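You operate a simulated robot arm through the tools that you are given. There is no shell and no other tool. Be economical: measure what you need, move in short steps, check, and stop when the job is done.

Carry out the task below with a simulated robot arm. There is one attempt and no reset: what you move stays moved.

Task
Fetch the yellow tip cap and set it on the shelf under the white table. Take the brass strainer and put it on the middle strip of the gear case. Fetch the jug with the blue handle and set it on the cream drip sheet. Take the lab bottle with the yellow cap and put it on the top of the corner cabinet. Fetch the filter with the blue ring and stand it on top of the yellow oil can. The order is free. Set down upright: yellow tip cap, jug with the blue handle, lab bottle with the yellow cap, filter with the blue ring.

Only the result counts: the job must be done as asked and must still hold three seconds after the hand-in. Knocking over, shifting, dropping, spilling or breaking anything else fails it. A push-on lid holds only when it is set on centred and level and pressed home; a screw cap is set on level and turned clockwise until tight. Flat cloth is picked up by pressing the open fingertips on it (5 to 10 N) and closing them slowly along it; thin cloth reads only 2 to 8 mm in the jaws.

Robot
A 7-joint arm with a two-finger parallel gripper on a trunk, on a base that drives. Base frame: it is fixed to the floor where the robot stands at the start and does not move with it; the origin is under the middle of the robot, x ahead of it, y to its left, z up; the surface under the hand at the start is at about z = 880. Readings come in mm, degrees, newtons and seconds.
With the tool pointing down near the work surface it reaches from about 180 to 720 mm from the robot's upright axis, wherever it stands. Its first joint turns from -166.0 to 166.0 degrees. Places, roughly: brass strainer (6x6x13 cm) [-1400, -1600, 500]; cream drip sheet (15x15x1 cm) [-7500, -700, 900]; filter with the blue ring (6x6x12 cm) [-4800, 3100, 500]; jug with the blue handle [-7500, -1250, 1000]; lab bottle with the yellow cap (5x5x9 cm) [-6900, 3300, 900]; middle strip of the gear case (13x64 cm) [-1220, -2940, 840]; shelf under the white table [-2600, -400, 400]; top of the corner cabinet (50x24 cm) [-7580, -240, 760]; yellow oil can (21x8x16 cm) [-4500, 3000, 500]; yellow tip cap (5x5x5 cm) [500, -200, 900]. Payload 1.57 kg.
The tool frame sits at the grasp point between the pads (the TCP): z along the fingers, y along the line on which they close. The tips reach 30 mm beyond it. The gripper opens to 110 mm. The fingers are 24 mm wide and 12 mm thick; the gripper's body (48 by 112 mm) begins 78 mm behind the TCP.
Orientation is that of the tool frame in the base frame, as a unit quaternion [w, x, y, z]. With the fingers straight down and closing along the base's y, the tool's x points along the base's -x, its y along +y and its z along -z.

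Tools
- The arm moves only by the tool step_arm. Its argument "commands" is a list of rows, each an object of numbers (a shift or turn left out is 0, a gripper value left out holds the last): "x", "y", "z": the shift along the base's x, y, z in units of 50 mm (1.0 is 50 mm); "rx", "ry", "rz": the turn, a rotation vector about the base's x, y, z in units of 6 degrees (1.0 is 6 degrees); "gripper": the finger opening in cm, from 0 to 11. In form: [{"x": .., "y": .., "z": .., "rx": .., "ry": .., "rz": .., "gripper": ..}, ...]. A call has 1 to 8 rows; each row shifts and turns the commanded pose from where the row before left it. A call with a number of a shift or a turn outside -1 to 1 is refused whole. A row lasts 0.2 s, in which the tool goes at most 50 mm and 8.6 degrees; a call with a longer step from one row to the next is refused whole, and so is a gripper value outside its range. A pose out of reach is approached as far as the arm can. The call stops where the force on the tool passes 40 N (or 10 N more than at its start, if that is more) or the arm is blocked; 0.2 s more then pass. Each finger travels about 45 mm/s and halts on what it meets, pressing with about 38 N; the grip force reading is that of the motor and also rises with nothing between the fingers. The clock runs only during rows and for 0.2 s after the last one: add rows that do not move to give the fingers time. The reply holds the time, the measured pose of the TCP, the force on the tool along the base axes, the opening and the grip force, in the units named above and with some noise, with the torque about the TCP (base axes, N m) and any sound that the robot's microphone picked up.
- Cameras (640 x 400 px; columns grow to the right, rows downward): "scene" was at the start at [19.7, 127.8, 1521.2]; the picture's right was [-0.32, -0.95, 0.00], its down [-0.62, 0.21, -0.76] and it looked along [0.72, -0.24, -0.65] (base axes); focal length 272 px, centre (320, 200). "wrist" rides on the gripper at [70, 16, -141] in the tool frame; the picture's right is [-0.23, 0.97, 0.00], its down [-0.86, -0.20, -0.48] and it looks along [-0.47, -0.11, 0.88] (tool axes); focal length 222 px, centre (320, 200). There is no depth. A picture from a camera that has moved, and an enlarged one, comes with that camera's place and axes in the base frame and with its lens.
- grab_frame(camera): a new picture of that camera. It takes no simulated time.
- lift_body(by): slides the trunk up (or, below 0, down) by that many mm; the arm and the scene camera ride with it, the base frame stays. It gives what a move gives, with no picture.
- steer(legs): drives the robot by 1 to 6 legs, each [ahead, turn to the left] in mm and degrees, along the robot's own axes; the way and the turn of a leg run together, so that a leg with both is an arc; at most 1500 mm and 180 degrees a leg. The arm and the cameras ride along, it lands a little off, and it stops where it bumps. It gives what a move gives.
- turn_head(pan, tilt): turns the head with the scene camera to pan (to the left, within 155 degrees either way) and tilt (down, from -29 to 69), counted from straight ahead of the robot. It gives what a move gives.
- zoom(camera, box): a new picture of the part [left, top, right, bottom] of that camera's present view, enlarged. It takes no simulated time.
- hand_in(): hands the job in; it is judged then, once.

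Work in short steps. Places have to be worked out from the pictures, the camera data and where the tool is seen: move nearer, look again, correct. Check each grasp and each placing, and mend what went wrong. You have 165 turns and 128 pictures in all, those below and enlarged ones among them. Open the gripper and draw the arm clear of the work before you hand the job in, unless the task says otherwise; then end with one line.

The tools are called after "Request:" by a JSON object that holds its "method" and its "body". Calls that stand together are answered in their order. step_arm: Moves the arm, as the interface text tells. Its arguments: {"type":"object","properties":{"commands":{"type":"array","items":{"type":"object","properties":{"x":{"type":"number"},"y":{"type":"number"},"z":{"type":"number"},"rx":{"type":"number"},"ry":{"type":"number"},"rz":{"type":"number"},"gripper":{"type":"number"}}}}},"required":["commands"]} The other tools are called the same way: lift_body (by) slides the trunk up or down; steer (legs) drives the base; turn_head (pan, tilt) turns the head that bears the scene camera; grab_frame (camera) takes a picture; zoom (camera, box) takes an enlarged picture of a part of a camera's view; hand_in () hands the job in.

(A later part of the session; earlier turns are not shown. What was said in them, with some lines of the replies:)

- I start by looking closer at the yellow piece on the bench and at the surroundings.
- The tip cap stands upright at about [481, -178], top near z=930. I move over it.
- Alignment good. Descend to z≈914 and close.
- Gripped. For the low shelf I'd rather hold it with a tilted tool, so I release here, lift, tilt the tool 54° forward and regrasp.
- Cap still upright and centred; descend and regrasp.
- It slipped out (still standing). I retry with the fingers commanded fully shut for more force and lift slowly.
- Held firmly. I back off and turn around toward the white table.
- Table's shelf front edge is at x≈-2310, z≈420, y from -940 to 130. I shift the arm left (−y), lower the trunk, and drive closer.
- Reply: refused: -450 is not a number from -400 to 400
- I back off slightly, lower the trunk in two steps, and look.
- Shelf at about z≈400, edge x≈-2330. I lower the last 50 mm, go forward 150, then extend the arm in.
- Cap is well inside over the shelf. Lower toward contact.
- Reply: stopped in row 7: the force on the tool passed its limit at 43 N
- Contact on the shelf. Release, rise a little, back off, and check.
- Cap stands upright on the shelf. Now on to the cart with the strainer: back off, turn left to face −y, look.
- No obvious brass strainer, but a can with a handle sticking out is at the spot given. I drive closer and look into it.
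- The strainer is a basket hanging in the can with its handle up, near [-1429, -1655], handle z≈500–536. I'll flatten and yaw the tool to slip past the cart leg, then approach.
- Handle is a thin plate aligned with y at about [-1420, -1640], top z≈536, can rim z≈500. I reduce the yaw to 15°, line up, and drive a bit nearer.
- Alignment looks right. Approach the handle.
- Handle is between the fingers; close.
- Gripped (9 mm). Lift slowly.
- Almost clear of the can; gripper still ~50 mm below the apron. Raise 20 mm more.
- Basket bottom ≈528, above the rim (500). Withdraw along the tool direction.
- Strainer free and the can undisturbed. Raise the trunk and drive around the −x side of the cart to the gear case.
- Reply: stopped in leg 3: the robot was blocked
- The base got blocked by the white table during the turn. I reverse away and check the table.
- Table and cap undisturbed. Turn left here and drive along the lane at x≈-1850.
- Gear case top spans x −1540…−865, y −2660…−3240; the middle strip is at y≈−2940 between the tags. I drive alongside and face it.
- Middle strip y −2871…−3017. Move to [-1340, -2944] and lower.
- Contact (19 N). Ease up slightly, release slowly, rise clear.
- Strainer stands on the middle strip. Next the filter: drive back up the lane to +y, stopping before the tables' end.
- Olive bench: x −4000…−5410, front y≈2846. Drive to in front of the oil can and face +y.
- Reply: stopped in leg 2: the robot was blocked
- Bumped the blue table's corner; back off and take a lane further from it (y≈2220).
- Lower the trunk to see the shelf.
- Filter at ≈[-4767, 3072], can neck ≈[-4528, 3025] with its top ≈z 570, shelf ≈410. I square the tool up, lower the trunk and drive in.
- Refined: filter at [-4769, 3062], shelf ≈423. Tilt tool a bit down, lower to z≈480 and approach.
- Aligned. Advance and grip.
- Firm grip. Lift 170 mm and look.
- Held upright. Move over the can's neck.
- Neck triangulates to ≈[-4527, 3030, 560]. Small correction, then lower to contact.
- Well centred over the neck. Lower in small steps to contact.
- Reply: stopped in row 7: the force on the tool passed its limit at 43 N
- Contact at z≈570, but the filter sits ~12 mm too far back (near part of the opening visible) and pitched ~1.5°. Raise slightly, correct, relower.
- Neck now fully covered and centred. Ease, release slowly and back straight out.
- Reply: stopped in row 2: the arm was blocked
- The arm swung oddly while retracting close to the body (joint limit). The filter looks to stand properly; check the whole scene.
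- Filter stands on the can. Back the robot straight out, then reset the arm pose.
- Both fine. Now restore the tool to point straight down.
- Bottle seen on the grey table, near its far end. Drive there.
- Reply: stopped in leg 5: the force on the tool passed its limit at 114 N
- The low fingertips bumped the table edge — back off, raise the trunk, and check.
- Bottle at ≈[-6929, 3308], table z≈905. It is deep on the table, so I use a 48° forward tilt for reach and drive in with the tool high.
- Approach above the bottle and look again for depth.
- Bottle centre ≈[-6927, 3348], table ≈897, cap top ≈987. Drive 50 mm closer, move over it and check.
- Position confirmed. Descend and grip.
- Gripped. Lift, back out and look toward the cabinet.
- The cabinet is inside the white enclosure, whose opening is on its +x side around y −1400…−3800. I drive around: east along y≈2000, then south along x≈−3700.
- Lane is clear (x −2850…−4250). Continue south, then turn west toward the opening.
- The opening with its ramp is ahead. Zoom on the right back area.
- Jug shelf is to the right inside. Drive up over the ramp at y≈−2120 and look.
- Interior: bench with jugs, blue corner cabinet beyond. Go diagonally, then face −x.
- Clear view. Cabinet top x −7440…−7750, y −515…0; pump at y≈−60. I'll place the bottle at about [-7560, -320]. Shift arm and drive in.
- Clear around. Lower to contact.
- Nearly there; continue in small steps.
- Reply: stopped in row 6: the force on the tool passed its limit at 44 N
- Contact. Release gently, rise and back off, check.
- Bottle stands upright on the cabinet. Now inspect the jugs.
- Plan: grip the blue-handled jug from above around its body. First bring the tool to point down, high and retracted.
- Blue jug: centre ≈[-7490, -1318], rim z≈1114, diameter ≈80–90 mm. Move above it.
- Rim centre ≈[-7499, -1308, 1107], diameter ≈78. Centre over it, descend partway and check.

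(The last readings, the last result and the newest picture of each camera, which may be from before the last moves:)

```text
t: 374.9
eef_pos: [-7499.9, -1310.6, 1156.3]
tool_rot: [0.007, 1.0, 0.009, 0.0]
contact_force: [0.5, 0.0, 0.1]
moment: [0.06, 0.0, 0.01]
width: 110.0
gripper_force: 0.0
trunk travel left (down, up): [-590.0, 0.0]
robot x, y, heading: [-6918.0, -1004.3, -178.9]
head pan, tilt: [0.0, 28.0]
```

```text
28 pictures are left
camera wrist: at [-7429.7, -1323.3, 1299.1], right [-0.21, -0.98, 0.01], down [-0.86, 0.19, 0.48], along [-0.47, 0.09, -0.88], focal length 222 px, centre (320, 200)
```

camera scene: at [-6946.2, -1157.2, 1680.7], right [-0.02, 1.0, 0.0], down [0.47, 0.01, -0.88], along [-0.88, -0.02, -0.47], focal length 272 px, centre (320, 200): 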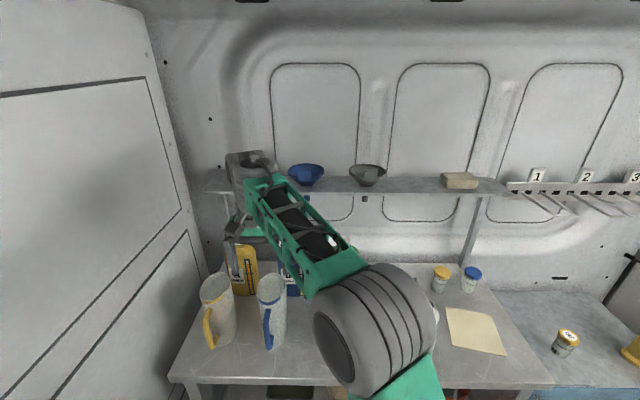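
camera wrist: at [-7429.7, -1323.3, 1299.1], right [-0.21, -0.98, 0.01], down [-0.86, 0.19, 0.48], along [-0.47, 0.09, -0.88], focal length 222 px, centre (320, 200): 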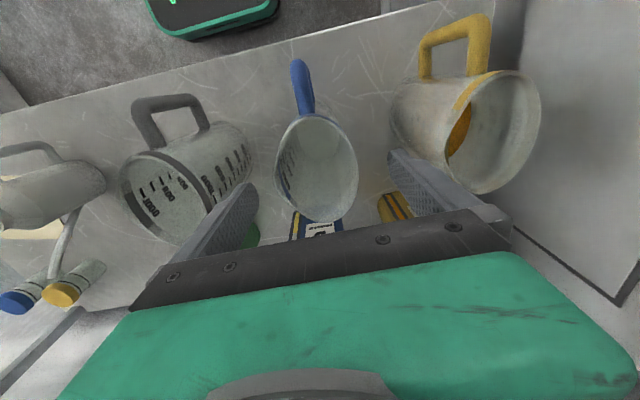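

Centred. Descend to z≈1062 and close.

Request:
{"method": "step_arm", "body": {"commands": [{"z": -0.6}, {"z": -0.6}, {"z": -0.68}, {}]}}

Request:
{"method": "step_arm", "body": {"commands": [{"gripper": 9}, {"gripper": 8}, {"gripper": 7}, {"gripper": 6}, {}, {}]}}

Request:
{"method": "grab_frame", "body": {"camera": "wrist"}}

```text
t: 375.9
eef_pos: [-7500.7, -1310.9, 1062.1]
tool_rot: [0.008, 1.0, 0.01, 0.001]
contact_force: [-0.6, 0.4, -0.8]
moment: [0.0, 0.02, 0.01]
width: 110.0
gripper_force: 0.1
trunk travel left (down, up): [-590.0, 0.0]
robot x, y, heading: [-6912.3, -1003.7, -178.7]
head pan, tilt: [0.0, 28.0]
```

```text
t: 377.2
eef_pos: [-7500.1, -1309.3, 1063.1]
tool_rot: [0.007, 1.0, 0.01, 0.0]
contact_force: [0.6, 1.1, 1.9]
moment: [0.22, 0.04, 0.0]
width: 75.5
gripper_force: 37.5
trunk travel left (down, up): [-590.0, 0.0]
robot x, y, heading: [-6915.9, -1000.8, -178.7]
head pan, tilt: [0.0, 28.0]
```

```text
27 pictures are left
camera wrist: at [-7430.0, -1322.3, 1205.2], right [-0.21, -0.98, 0.01], down [-0.86, 0.19, 0.48], along [-0.47, 0.09, -0.88], focal length 222 px, centre (320, 200)
```

wrist: 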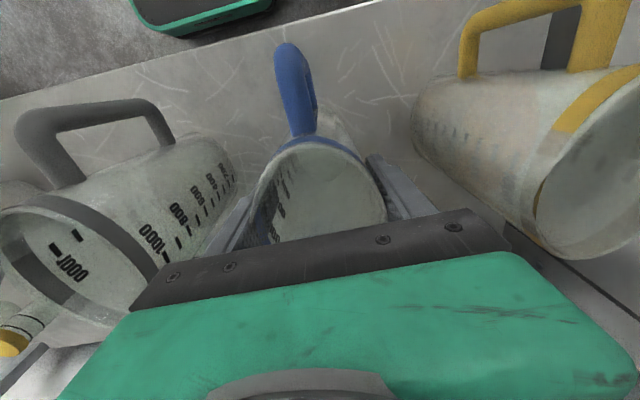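

Gripped at 75 mm. Lift slowly and check.

Request:
{"method": "step_arm", "body": {"commands": [{"gripper": 0}, {"z": 0.15}, {"z": 0.25}, {"z": 0.4}, {"z": 0.5}, {}]}}

Request:
{"method": "grab_frame", "body": {"camera": "scene"}}

```text
t: 378.6
eef_pos: [-7500.5, -1310.0, 1128.4]
tool_rot: [0.007, 1.0, 0.01, 0.0]
contact_force: [0.2, 0.0, -0.9]
moment: [0.0, -0.02, -0.02]
width: 75.2
gripper_force: 38.2
trunk travel left (down, up): [-590.0, 0.0]
robot x, y, heading: [-6920.6, -1005.6, -178.8]
head pan, tilt: [0.0, 28.0]
```

```text
26 pictures are left
camera scene: at [-6945.7, -1158.0, 1680.6], right [-0.02, 1.0, 0.0], down [0.47, 0.01, -0.88], along [-0.88, -0.02, -0.47], focal length 272 px, centre (320, 200)
```

scene: 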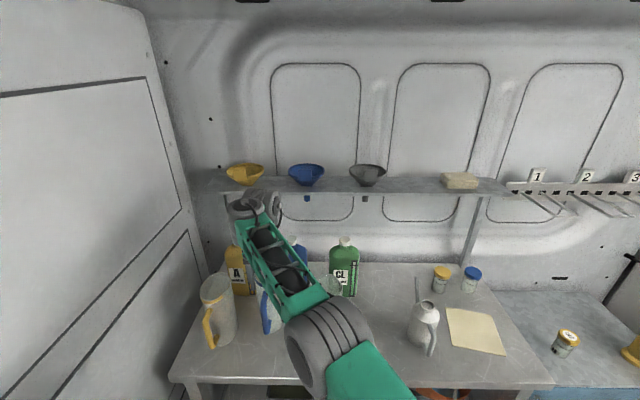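

Lifted. Pull out over the bench front, then swing right.

Request:
{"method": "step_arm", "body": {"commands": [{"x": 0.5, "z": 0.3}, {"x": 0.8}, {"x": 0.9}, {"x": 0.9}, {"x": 0.9}, {"x": 0.6}, {}]}}

Request:
{"method": "grab_frame", "body": {"camera": "scene"}}

```text
t: 380.2
eef_pos: [-7271.5, -1308.8, 1143.3]
tool_rot: [0.007, 1.0, 0.01, 0.0]
contact_force: [1.1, -0.3, -2.6]
moment: [0.02, -0.02, 0.04]
width: 75.7
gripper_force: 38.4
trunk travel left (down, up): [-590.0, 0.0]
robot x, y, heading: [-6919.2, -1002.4, -179.1]
head pan, tilt: [0.0, 28.0]
```

```text
25 pictures are left
camera scene: at [-6945.6, -1157.9, 1680.6], right [-0.02, 1.0, 0.0], down [0.47, 0.01, -0.88], along [-0.88, -0.02, -0.47], focal length 272 px, centre (320, 200)
```

scene: 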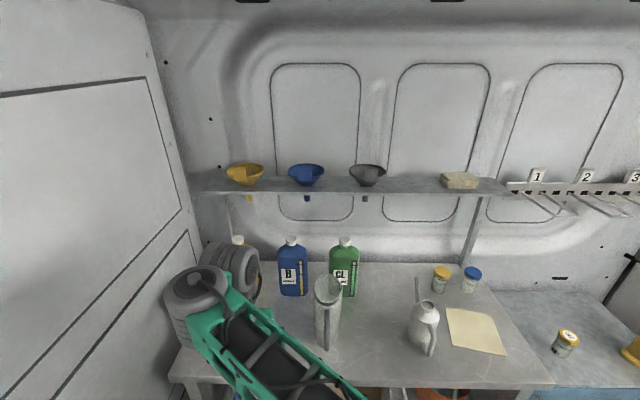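

Request:
{"method": "step_arm", "body": {"commands": [{"y": 0.95}, {"y": 0.95}, {"y": 0.95}, {"y": 0.95}, {"y": 0.95}, {"y": 0.95}, {"y": 0.95}, {"y": 0.95}]}}

Request:
{"method": "step_arm", "body": {"commands": [{"y": 0.95}, {"y": 0.95}, {"y": 0.95}, {"y": 0.95}, {"y": 0.95}, {}]}}

Request:
{"method": "grab_frame", "body": {"camera": "scene"}}

Request:
{"method": "grab_frame", "body": {"camera": "wrist"}}

```text
t: 381.7
eef_pos: [-7247.3, -1100.1, 1093.8]
tool_rot: [-0.042, 0.984, 0.138, 0.107]
contact_force: [1.3, -0.2, -1.0]
moment: [0.01, -0.02, 0.01]
width: 75.5
gripper_force: 38.3
out of reach, approached as far as the arm can: row 2, 3
trunk travel left (down, up): [-590.0, 0.0]
robot x, y, heading: [-6917.6, -1000.3, -178.8]
head pan, tilt: [0.0, 28.0]
stopped in row 7: the arm was blocked; the commanded pose is now the measured one
```

```text
t: 382.2
eef_pos: [-7225.1, -1079.6, 1063.0]
tool_rot: [-0.069, 0.954, 0.25, 0.153]
contact_force: [-0.2, -0.4, -1.5]
moment: [-0.04, 0.04, 0.02]
width: 75.3
gripper_force: 37.9
trunk travel left (down, up): [-590.0, 0.0]
robot x, y, heading: [-6914.9, -1001.5, -179.0]
head pan, tilt: [0.0, 28.0]
stopped in row 2: the arm was blocked; the commanded pose is now the measured one
```

```text
24 pictures are left
camera scene: at [-6946.2, -1158.3, 1678.3], right [-0.02, 1.0, 0.0], down [0.47, 0.01, -0.88], along [-0.88, -0.02, -0.47], focal length 272 px, centre (320, 200)
```

scene: 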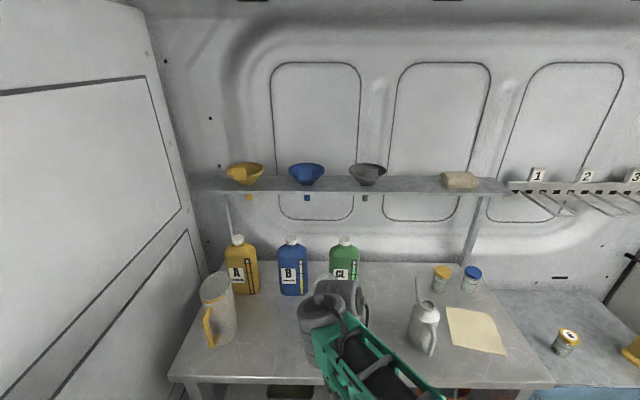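

```text
23 pictures are left
camera wrist: at [-7195.7, -1092.3, 1220.1], right [0.29, -0.95, -0.13], down [-0.93, -0.31, 0.18], along [-0.21, 0.06, -0.97], focal length 222 px, centre (320, 200)
```

wrist: 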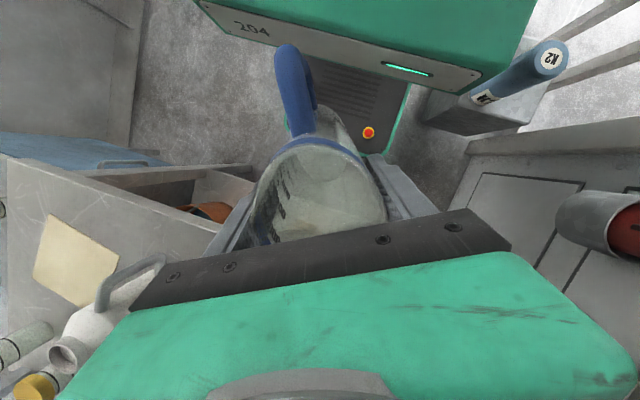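

The arm folded too close to the body and tipped the (empty) jug a bit. Reverse the base for room, then extend and straighten the tool.

Request:
{"method": "steer", "body": {"legs": [[-250, 0]]}}

Request:
{"method": "step_arm", "body": {"commands": [{"x": -0.7, "z": 0.2}, {"x": -0.7, "z": 0.2, "rx": -0.23, "ry": 0.49, "rz": -0.78}, {"x": -0.7, "z": 0.25, "rx": -0.23, "ry": 0.49, "rz": -0.78}, {"x": -0.7, "z": 0.3, "rx": -0.23, "ry": 0.49, "rz": -0.78}, {"x": -0.7, "z": 0.3, "rx": -0.23, "ry": 0.49, "rz": -0.78}, {"z": 0.3, "rx": -0.23, "ry": 0.49, "rz": -0.78}, {"z": 0.3, "rx": -0.22, "ry": 0.5, "rz": -0.76}, {}]}}

Request:
{"method": "grab_frame", "body": {"camera": "scene"}}

```text
t: 384.1
eef_pos: [-6973.8, -1076.2, 1068.7]
tool_rot: [-0.067, 0.955, 0.248, 0.148]
contact_force: [-0.3, -1.1, -1.4]
moment: [-0.06, 0.07, 0.01]
width: 75.3
gripper_force: 37.4
trunk travel left (down, up): [-590.0, 0.0]
robot x, y, heading: [-6665.5, -998.7, -178.9]
head pan, tilt: [0.0, 28.0]
```

```text
t: 385.9
eef_pos: [-7150.4, -1076.3, 1161.3]
tool_rot: [0.002, 1.0, 0.008, -0.004]
contact_force: [0.1, -0.7, -1.7]
moment: [-0.01, 0.01, -0.04]
width: 75.3
gripper_force: 38.0
trunk travel left (down, up): [-590.0, 0.0]
robot x, y, heading: [-6668.8, -997.9, -178.8]
head pan, tilt: [0.0, 28.0]
```

```text
22 pictures are left
camera scene: at [-6695.3, -1153.3, 1680.6], right [-0.02, 1.0, 0.0], down [0.47, 0.01, -0.88], along [-0.88, -0.02, -0.47], focal length 272 px, centre (320, 200)
```

scene: 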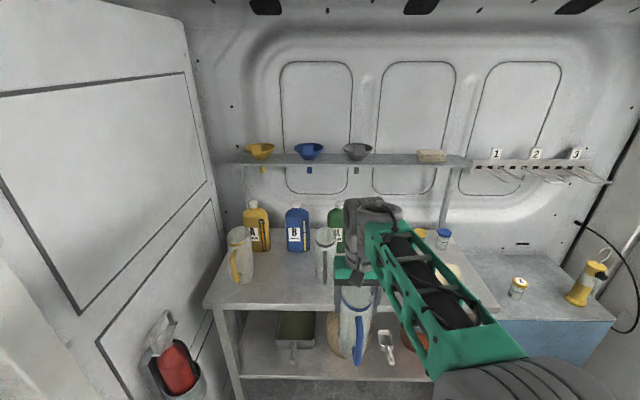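

Upright again, everything else in place. Swing to y≈−680 and drive in.

Request:
{"method": "step_arm", "body": {"commands": [{"y": 0.99}, {"y": 0.99}, {"y": 0.99}, {"y": 0.99}, {"y": 0.99}, {"y": 0.99}, {"y": 0.99}, {"y": 0.99}]}}

Request:
{"method": "steer", "body": {"legs": [[220, 0]]}}

Request:
{"method": "grab_frame", "body": {"camera": "wrist"}}

Request:
{"method": "grab_frame", "body": {"camera": "scene"}}

```text
t: 387.7
eef_pos: [-7151.2, -678.2, 1161.3]
tool_rot: [0.002, 1.0, 0.01, -0.005]
contact_force: [-0.9, 0.4, -0.8]
moment: [-0.03, -0.02, 0.01]
width: 75.4
gripper_force: 38.4
trunk travel left (down, up): [-590.0, 0.0]
robot x, y, heading: [-6664.8, -1000.6, -178.9]
head pan, tilt: [0.0, 28.0]
```

```text
t: 389.3
eef_pos: [-7371.3, -684.3, 1161.8]
tool_rot: [0.001, 1.0, 0.009, -0.004]
contact_force: [-0.2, 0.1, -0.9]
moment: [0.0, -0.02, 0.0]
width: 75.4
gripper_force: 38.1
trunk travel left (down, up): [-590.0, 0.0]
robot x, y, heading: [-6889.0, -1001.4, -178.7]
head pan, tilt: [0.0, 28.0]
```

```text
21 pictures are left
camera wrist: at [-7299.9, -699.0, 1303.1], right [-0.21, -0.98, 0.01], down [-0.85, 0.19, 0.48], along [-0.47, 0.1, -0.87], focal length 222 px, centre (320, 200)
```

wrist: 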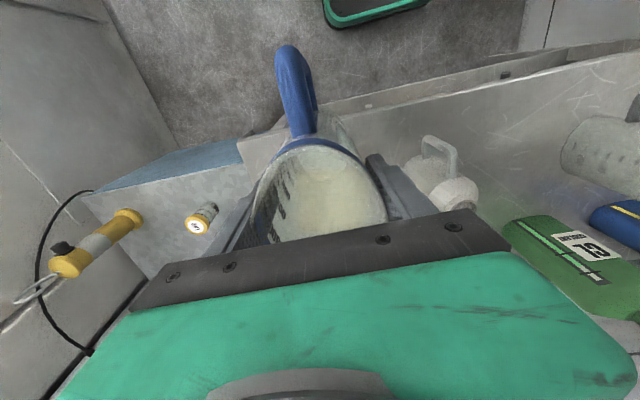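

```text
20 pictures are left
camera scene: at [-6915.7, -1156.9, 1680.7], right [-0.02, 1.0, 0.0], down [0.47, 0.01, -0.88], along [-0.88, -0.02, -0.47], focal length 272 px, centre (320, 200)
```

scene: 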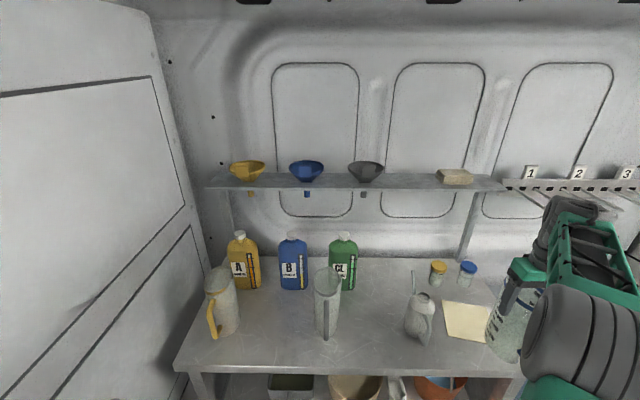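

Sheet centre ≈[-7529, -683]. Move over it and lower partway.

Request:
{"method": "step_arm", "body": {"commands": [{"x": -0.8}, {"x": -0.8}, {"x": -0.8}, {"x": -0.84}, {"z": -0.6}, {"z": -0.5}, {}]}}

Request:
{"method": "zoom", "body": {"camera": "scene", "box": [368, 230, 560, 350]}}

Request:
{"method": "grab_frame", "body": {"camera": "wrist"}}

```text
t: 390.9
eef_pos: [-7515.3, -683.1, 1106.4]
tool_rot: [0.002, 1.0, 0.009, -0.004]
contact_force: [0.0, 0.5, -2.0]
moment: [-0.03, -0.01, 0.01]
width: 75.0
gripper_force: 38.0
out of reach, approached as far as the arm can: row 3, 4
trunk travel left (down, up): [-590.0, 0.0]
robot x, y, heading: [-6886.4, -1002.0, -179.0]
head pan, tilt: [0.0, 28.0]
```

```text
3.33 times, centred on (464, 290) of scene
camera zoom: at [-6915.4, -1156.8, 1680.7], right [-0.02, 1.0, 0.0], down [0.47, 0.01, -0.88], along [-0.88, -0.02, -0.47], focal length 907 px, centre (-160, -100)
```

zoom: 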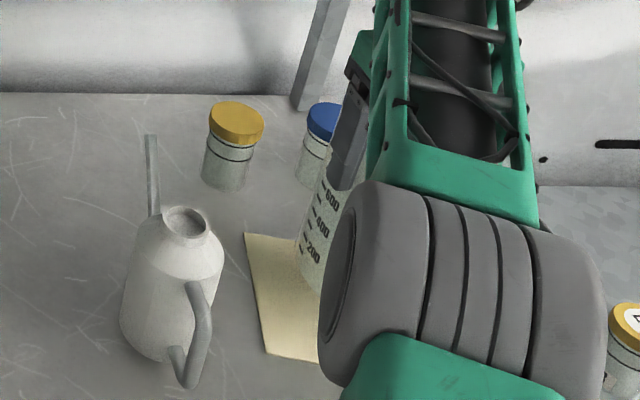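

```text
18 pictures are left
camera wrist: at [-7444.4, -697.0, 1247.3], right [-0.21, -0.98, 0.01], down [-0.85, 0.19, 0.48], along [-0.47, 0.1, -0.87], focal length 222 px, centre (320, 200)
```

wrist: 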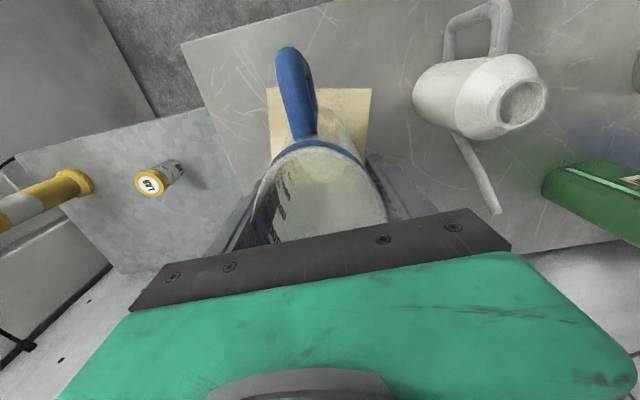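

Sheet front edge ≈x −7456, centre ≈[-7530, -680]. Creep the base 20 mm forward and lower to contact.

Request:
{"method": "steer", "body": {"legs": [[20, 0]]}}

Request:
{"method": "step_arm", "body": {"commands": [{"z": -0.3}, {"z": -0.2}, {"z": -0.08}, {"z": -0.08}, {"z": -0.06}, {}]}}

```text
t: 391.7
eef_pos: [-7536.6, -683.4, 1104.6]
tool_rot: [0.002, 1.0, 0.008, -0.004]
contact_force: [-0.2, 0.1, -1.7]
moment: [-0.01, 0.02, -0.01]
width: 75.4
gripper_force: 37.9
trunk travel left (down, up): [-590.0, 0.0]
robot x, y, heading: [-6905.0, -1000.3, -178.9]
head pan, tilt: [0.0, 28.0]
```

```text
t: 393.1
eef_pos: [-7535.6, -682.8, 1068.6]
tool_rot: [0.002, 1.0, 0.008, -0.005]
contact_force: [-0.3, -0.1, -1.0]
moment: [0.0, -0.01, 0.02]
width: 75.2
gripper_force: 38.2
trunk travel left (down, up): [-590.0, 0.0]
robot x, y, heading: [-6905.2, -1001.0, -179.2]
head pan, tilt: [0.0, 28.0]
```

Request:
{"method": "step_arm", "body": {"commands": [{"z": -0.05}, {"z": -0.05}, {"z": -0.05}, {"z": -0.05}, {"z": -0.05}]}}

```text
t: 394.3
eef_pos: [-7535.5, -682.8, 1062.6]
tool_rot: [-0.001, 1.0, 0.009, -0.01]
contact_force: [-2.9, 3.5, 32.2]
moment: [0.5, 0.64, 0.22]
width: 75.4
gripper_force: 38.0
trunk travel left (down, up): [-590.0, 0.0]
robot x, y, heading: [-6902.5, -1002.4, -179.1]
head pan, tilt: [0.0, 28.0]
```

Contact on the sheet (32 N). Ease up, release slowly, then rise straight up.

Request:
{"method": "step_arm", "body": {"commands": [{"z": 0.12}, {}, {"gripper": 8}, {"gripper": 9}, {"gripper": 11}, {}, {"z": 0.4}, {"z": 0.8}]}}

Request:
{"method": "step_arm", "body": {"commands": [{"z": 0.8}, {"z": 0.6}, {}]}}

Request:
{"method": "grab_frame", "body": {"camera": "wrist"}}

```text
t: 396.1
eef_pos: [-7535.1, -683.1, 1123.1]
tool_rot: [0.003, 1.0, 0.008, -0.004]
contact_force: [-0.4, 0.3, -0.4]
moment: [-0.01, -0.02, 0.0]
width: 110.0
gripper_force: 0.1
trunk travel left (down, up): [-590.0, 0.0]
robot x, y, heading: [-6907.8, -1005.9, -178.8]
head pan, tilt: [0.0, 28.0]
```

```text
t: 396.9
eef_pos: [-7525.5, -686.8, 1187.3]
tool_rot: [0.002, 1.0, 0.009, -0.003]
contact_force: [0.1, 0.4, -0.1]
moment: [-0.04, 0.02, 0.03]
width: 110.1
gripper_force: 0.0
out of reach, approached as far as the arm can: row 2
trunk travel left (down, up): [-590.0, 0.0]
robot x, y, heading: [-6906.7, -1003.3, -179.1]
head pan, tilt: [0.0, 28.0]
```

```text
17 pictures are left
camera wrist: at [-7454.3, -700.7, 1329.4], right [-0.21, -0.98, 0.01], down [-0.85, 0.19, 0.48], along [-0.47, 0.1, -0.88], focal length 222 px, centre (320, 200)
```

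wrist: 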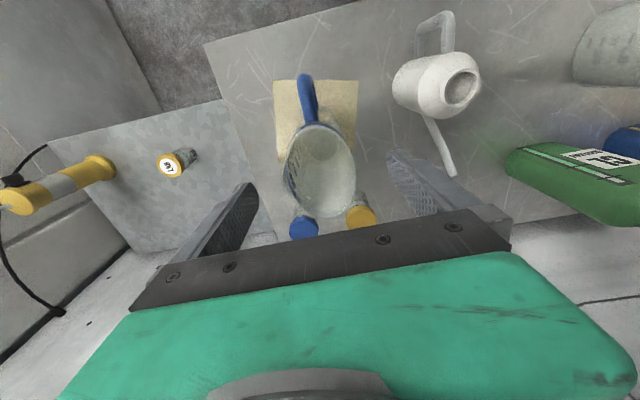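

Jug stands on the sheet. Reverse the base clear and take a final look.

Request:
{"method": "steer", "body": {"legs": [[-350, 0]]}}

Request:
{"method": "grab_frame", "body": {"camera": "scene"}}

```text
t: 399.2
eef_pos: [-7174.8, -678.4, 1187.7]
tool_rot: [0.002, 1.0, 0.008, -0.005]
contact_force: [-0.8, 0.2, -0.7]
moment: [0.0, 0.02, 0.03]
width: 109.8
gripper_force: 0.1
trunk travel left (down, up): [-590.0, 0.0]
robot x, y, heading: [-6554.6, -995.0, -179.3]
head pan, tilt: [0.0, 28.0]
```

```text
16 pictures are left
camera scene: at [-6585.1, -1151.4, 1680.7], right [-0.02, 1.0, 0.0], down [0.47, 0.01, -0.88], along [-0.88, -0.01, -0.47], focal length 272 px, centre (320, 200)
```

scene: 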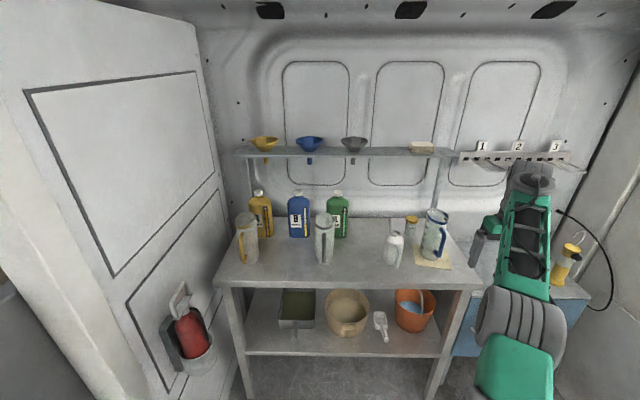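

The jug stands upright on the sheet and the other items are in place. The arm is clear and the gripper is open, so I hand in.

Request:
{"method": "hand_in", "body": {}}

```text
The job is handed in.
```

I moved all five items to their places and handed the job in; on the way I bumped the white table, the blue table and the grey table, but saw nothing shifted or knocked over.
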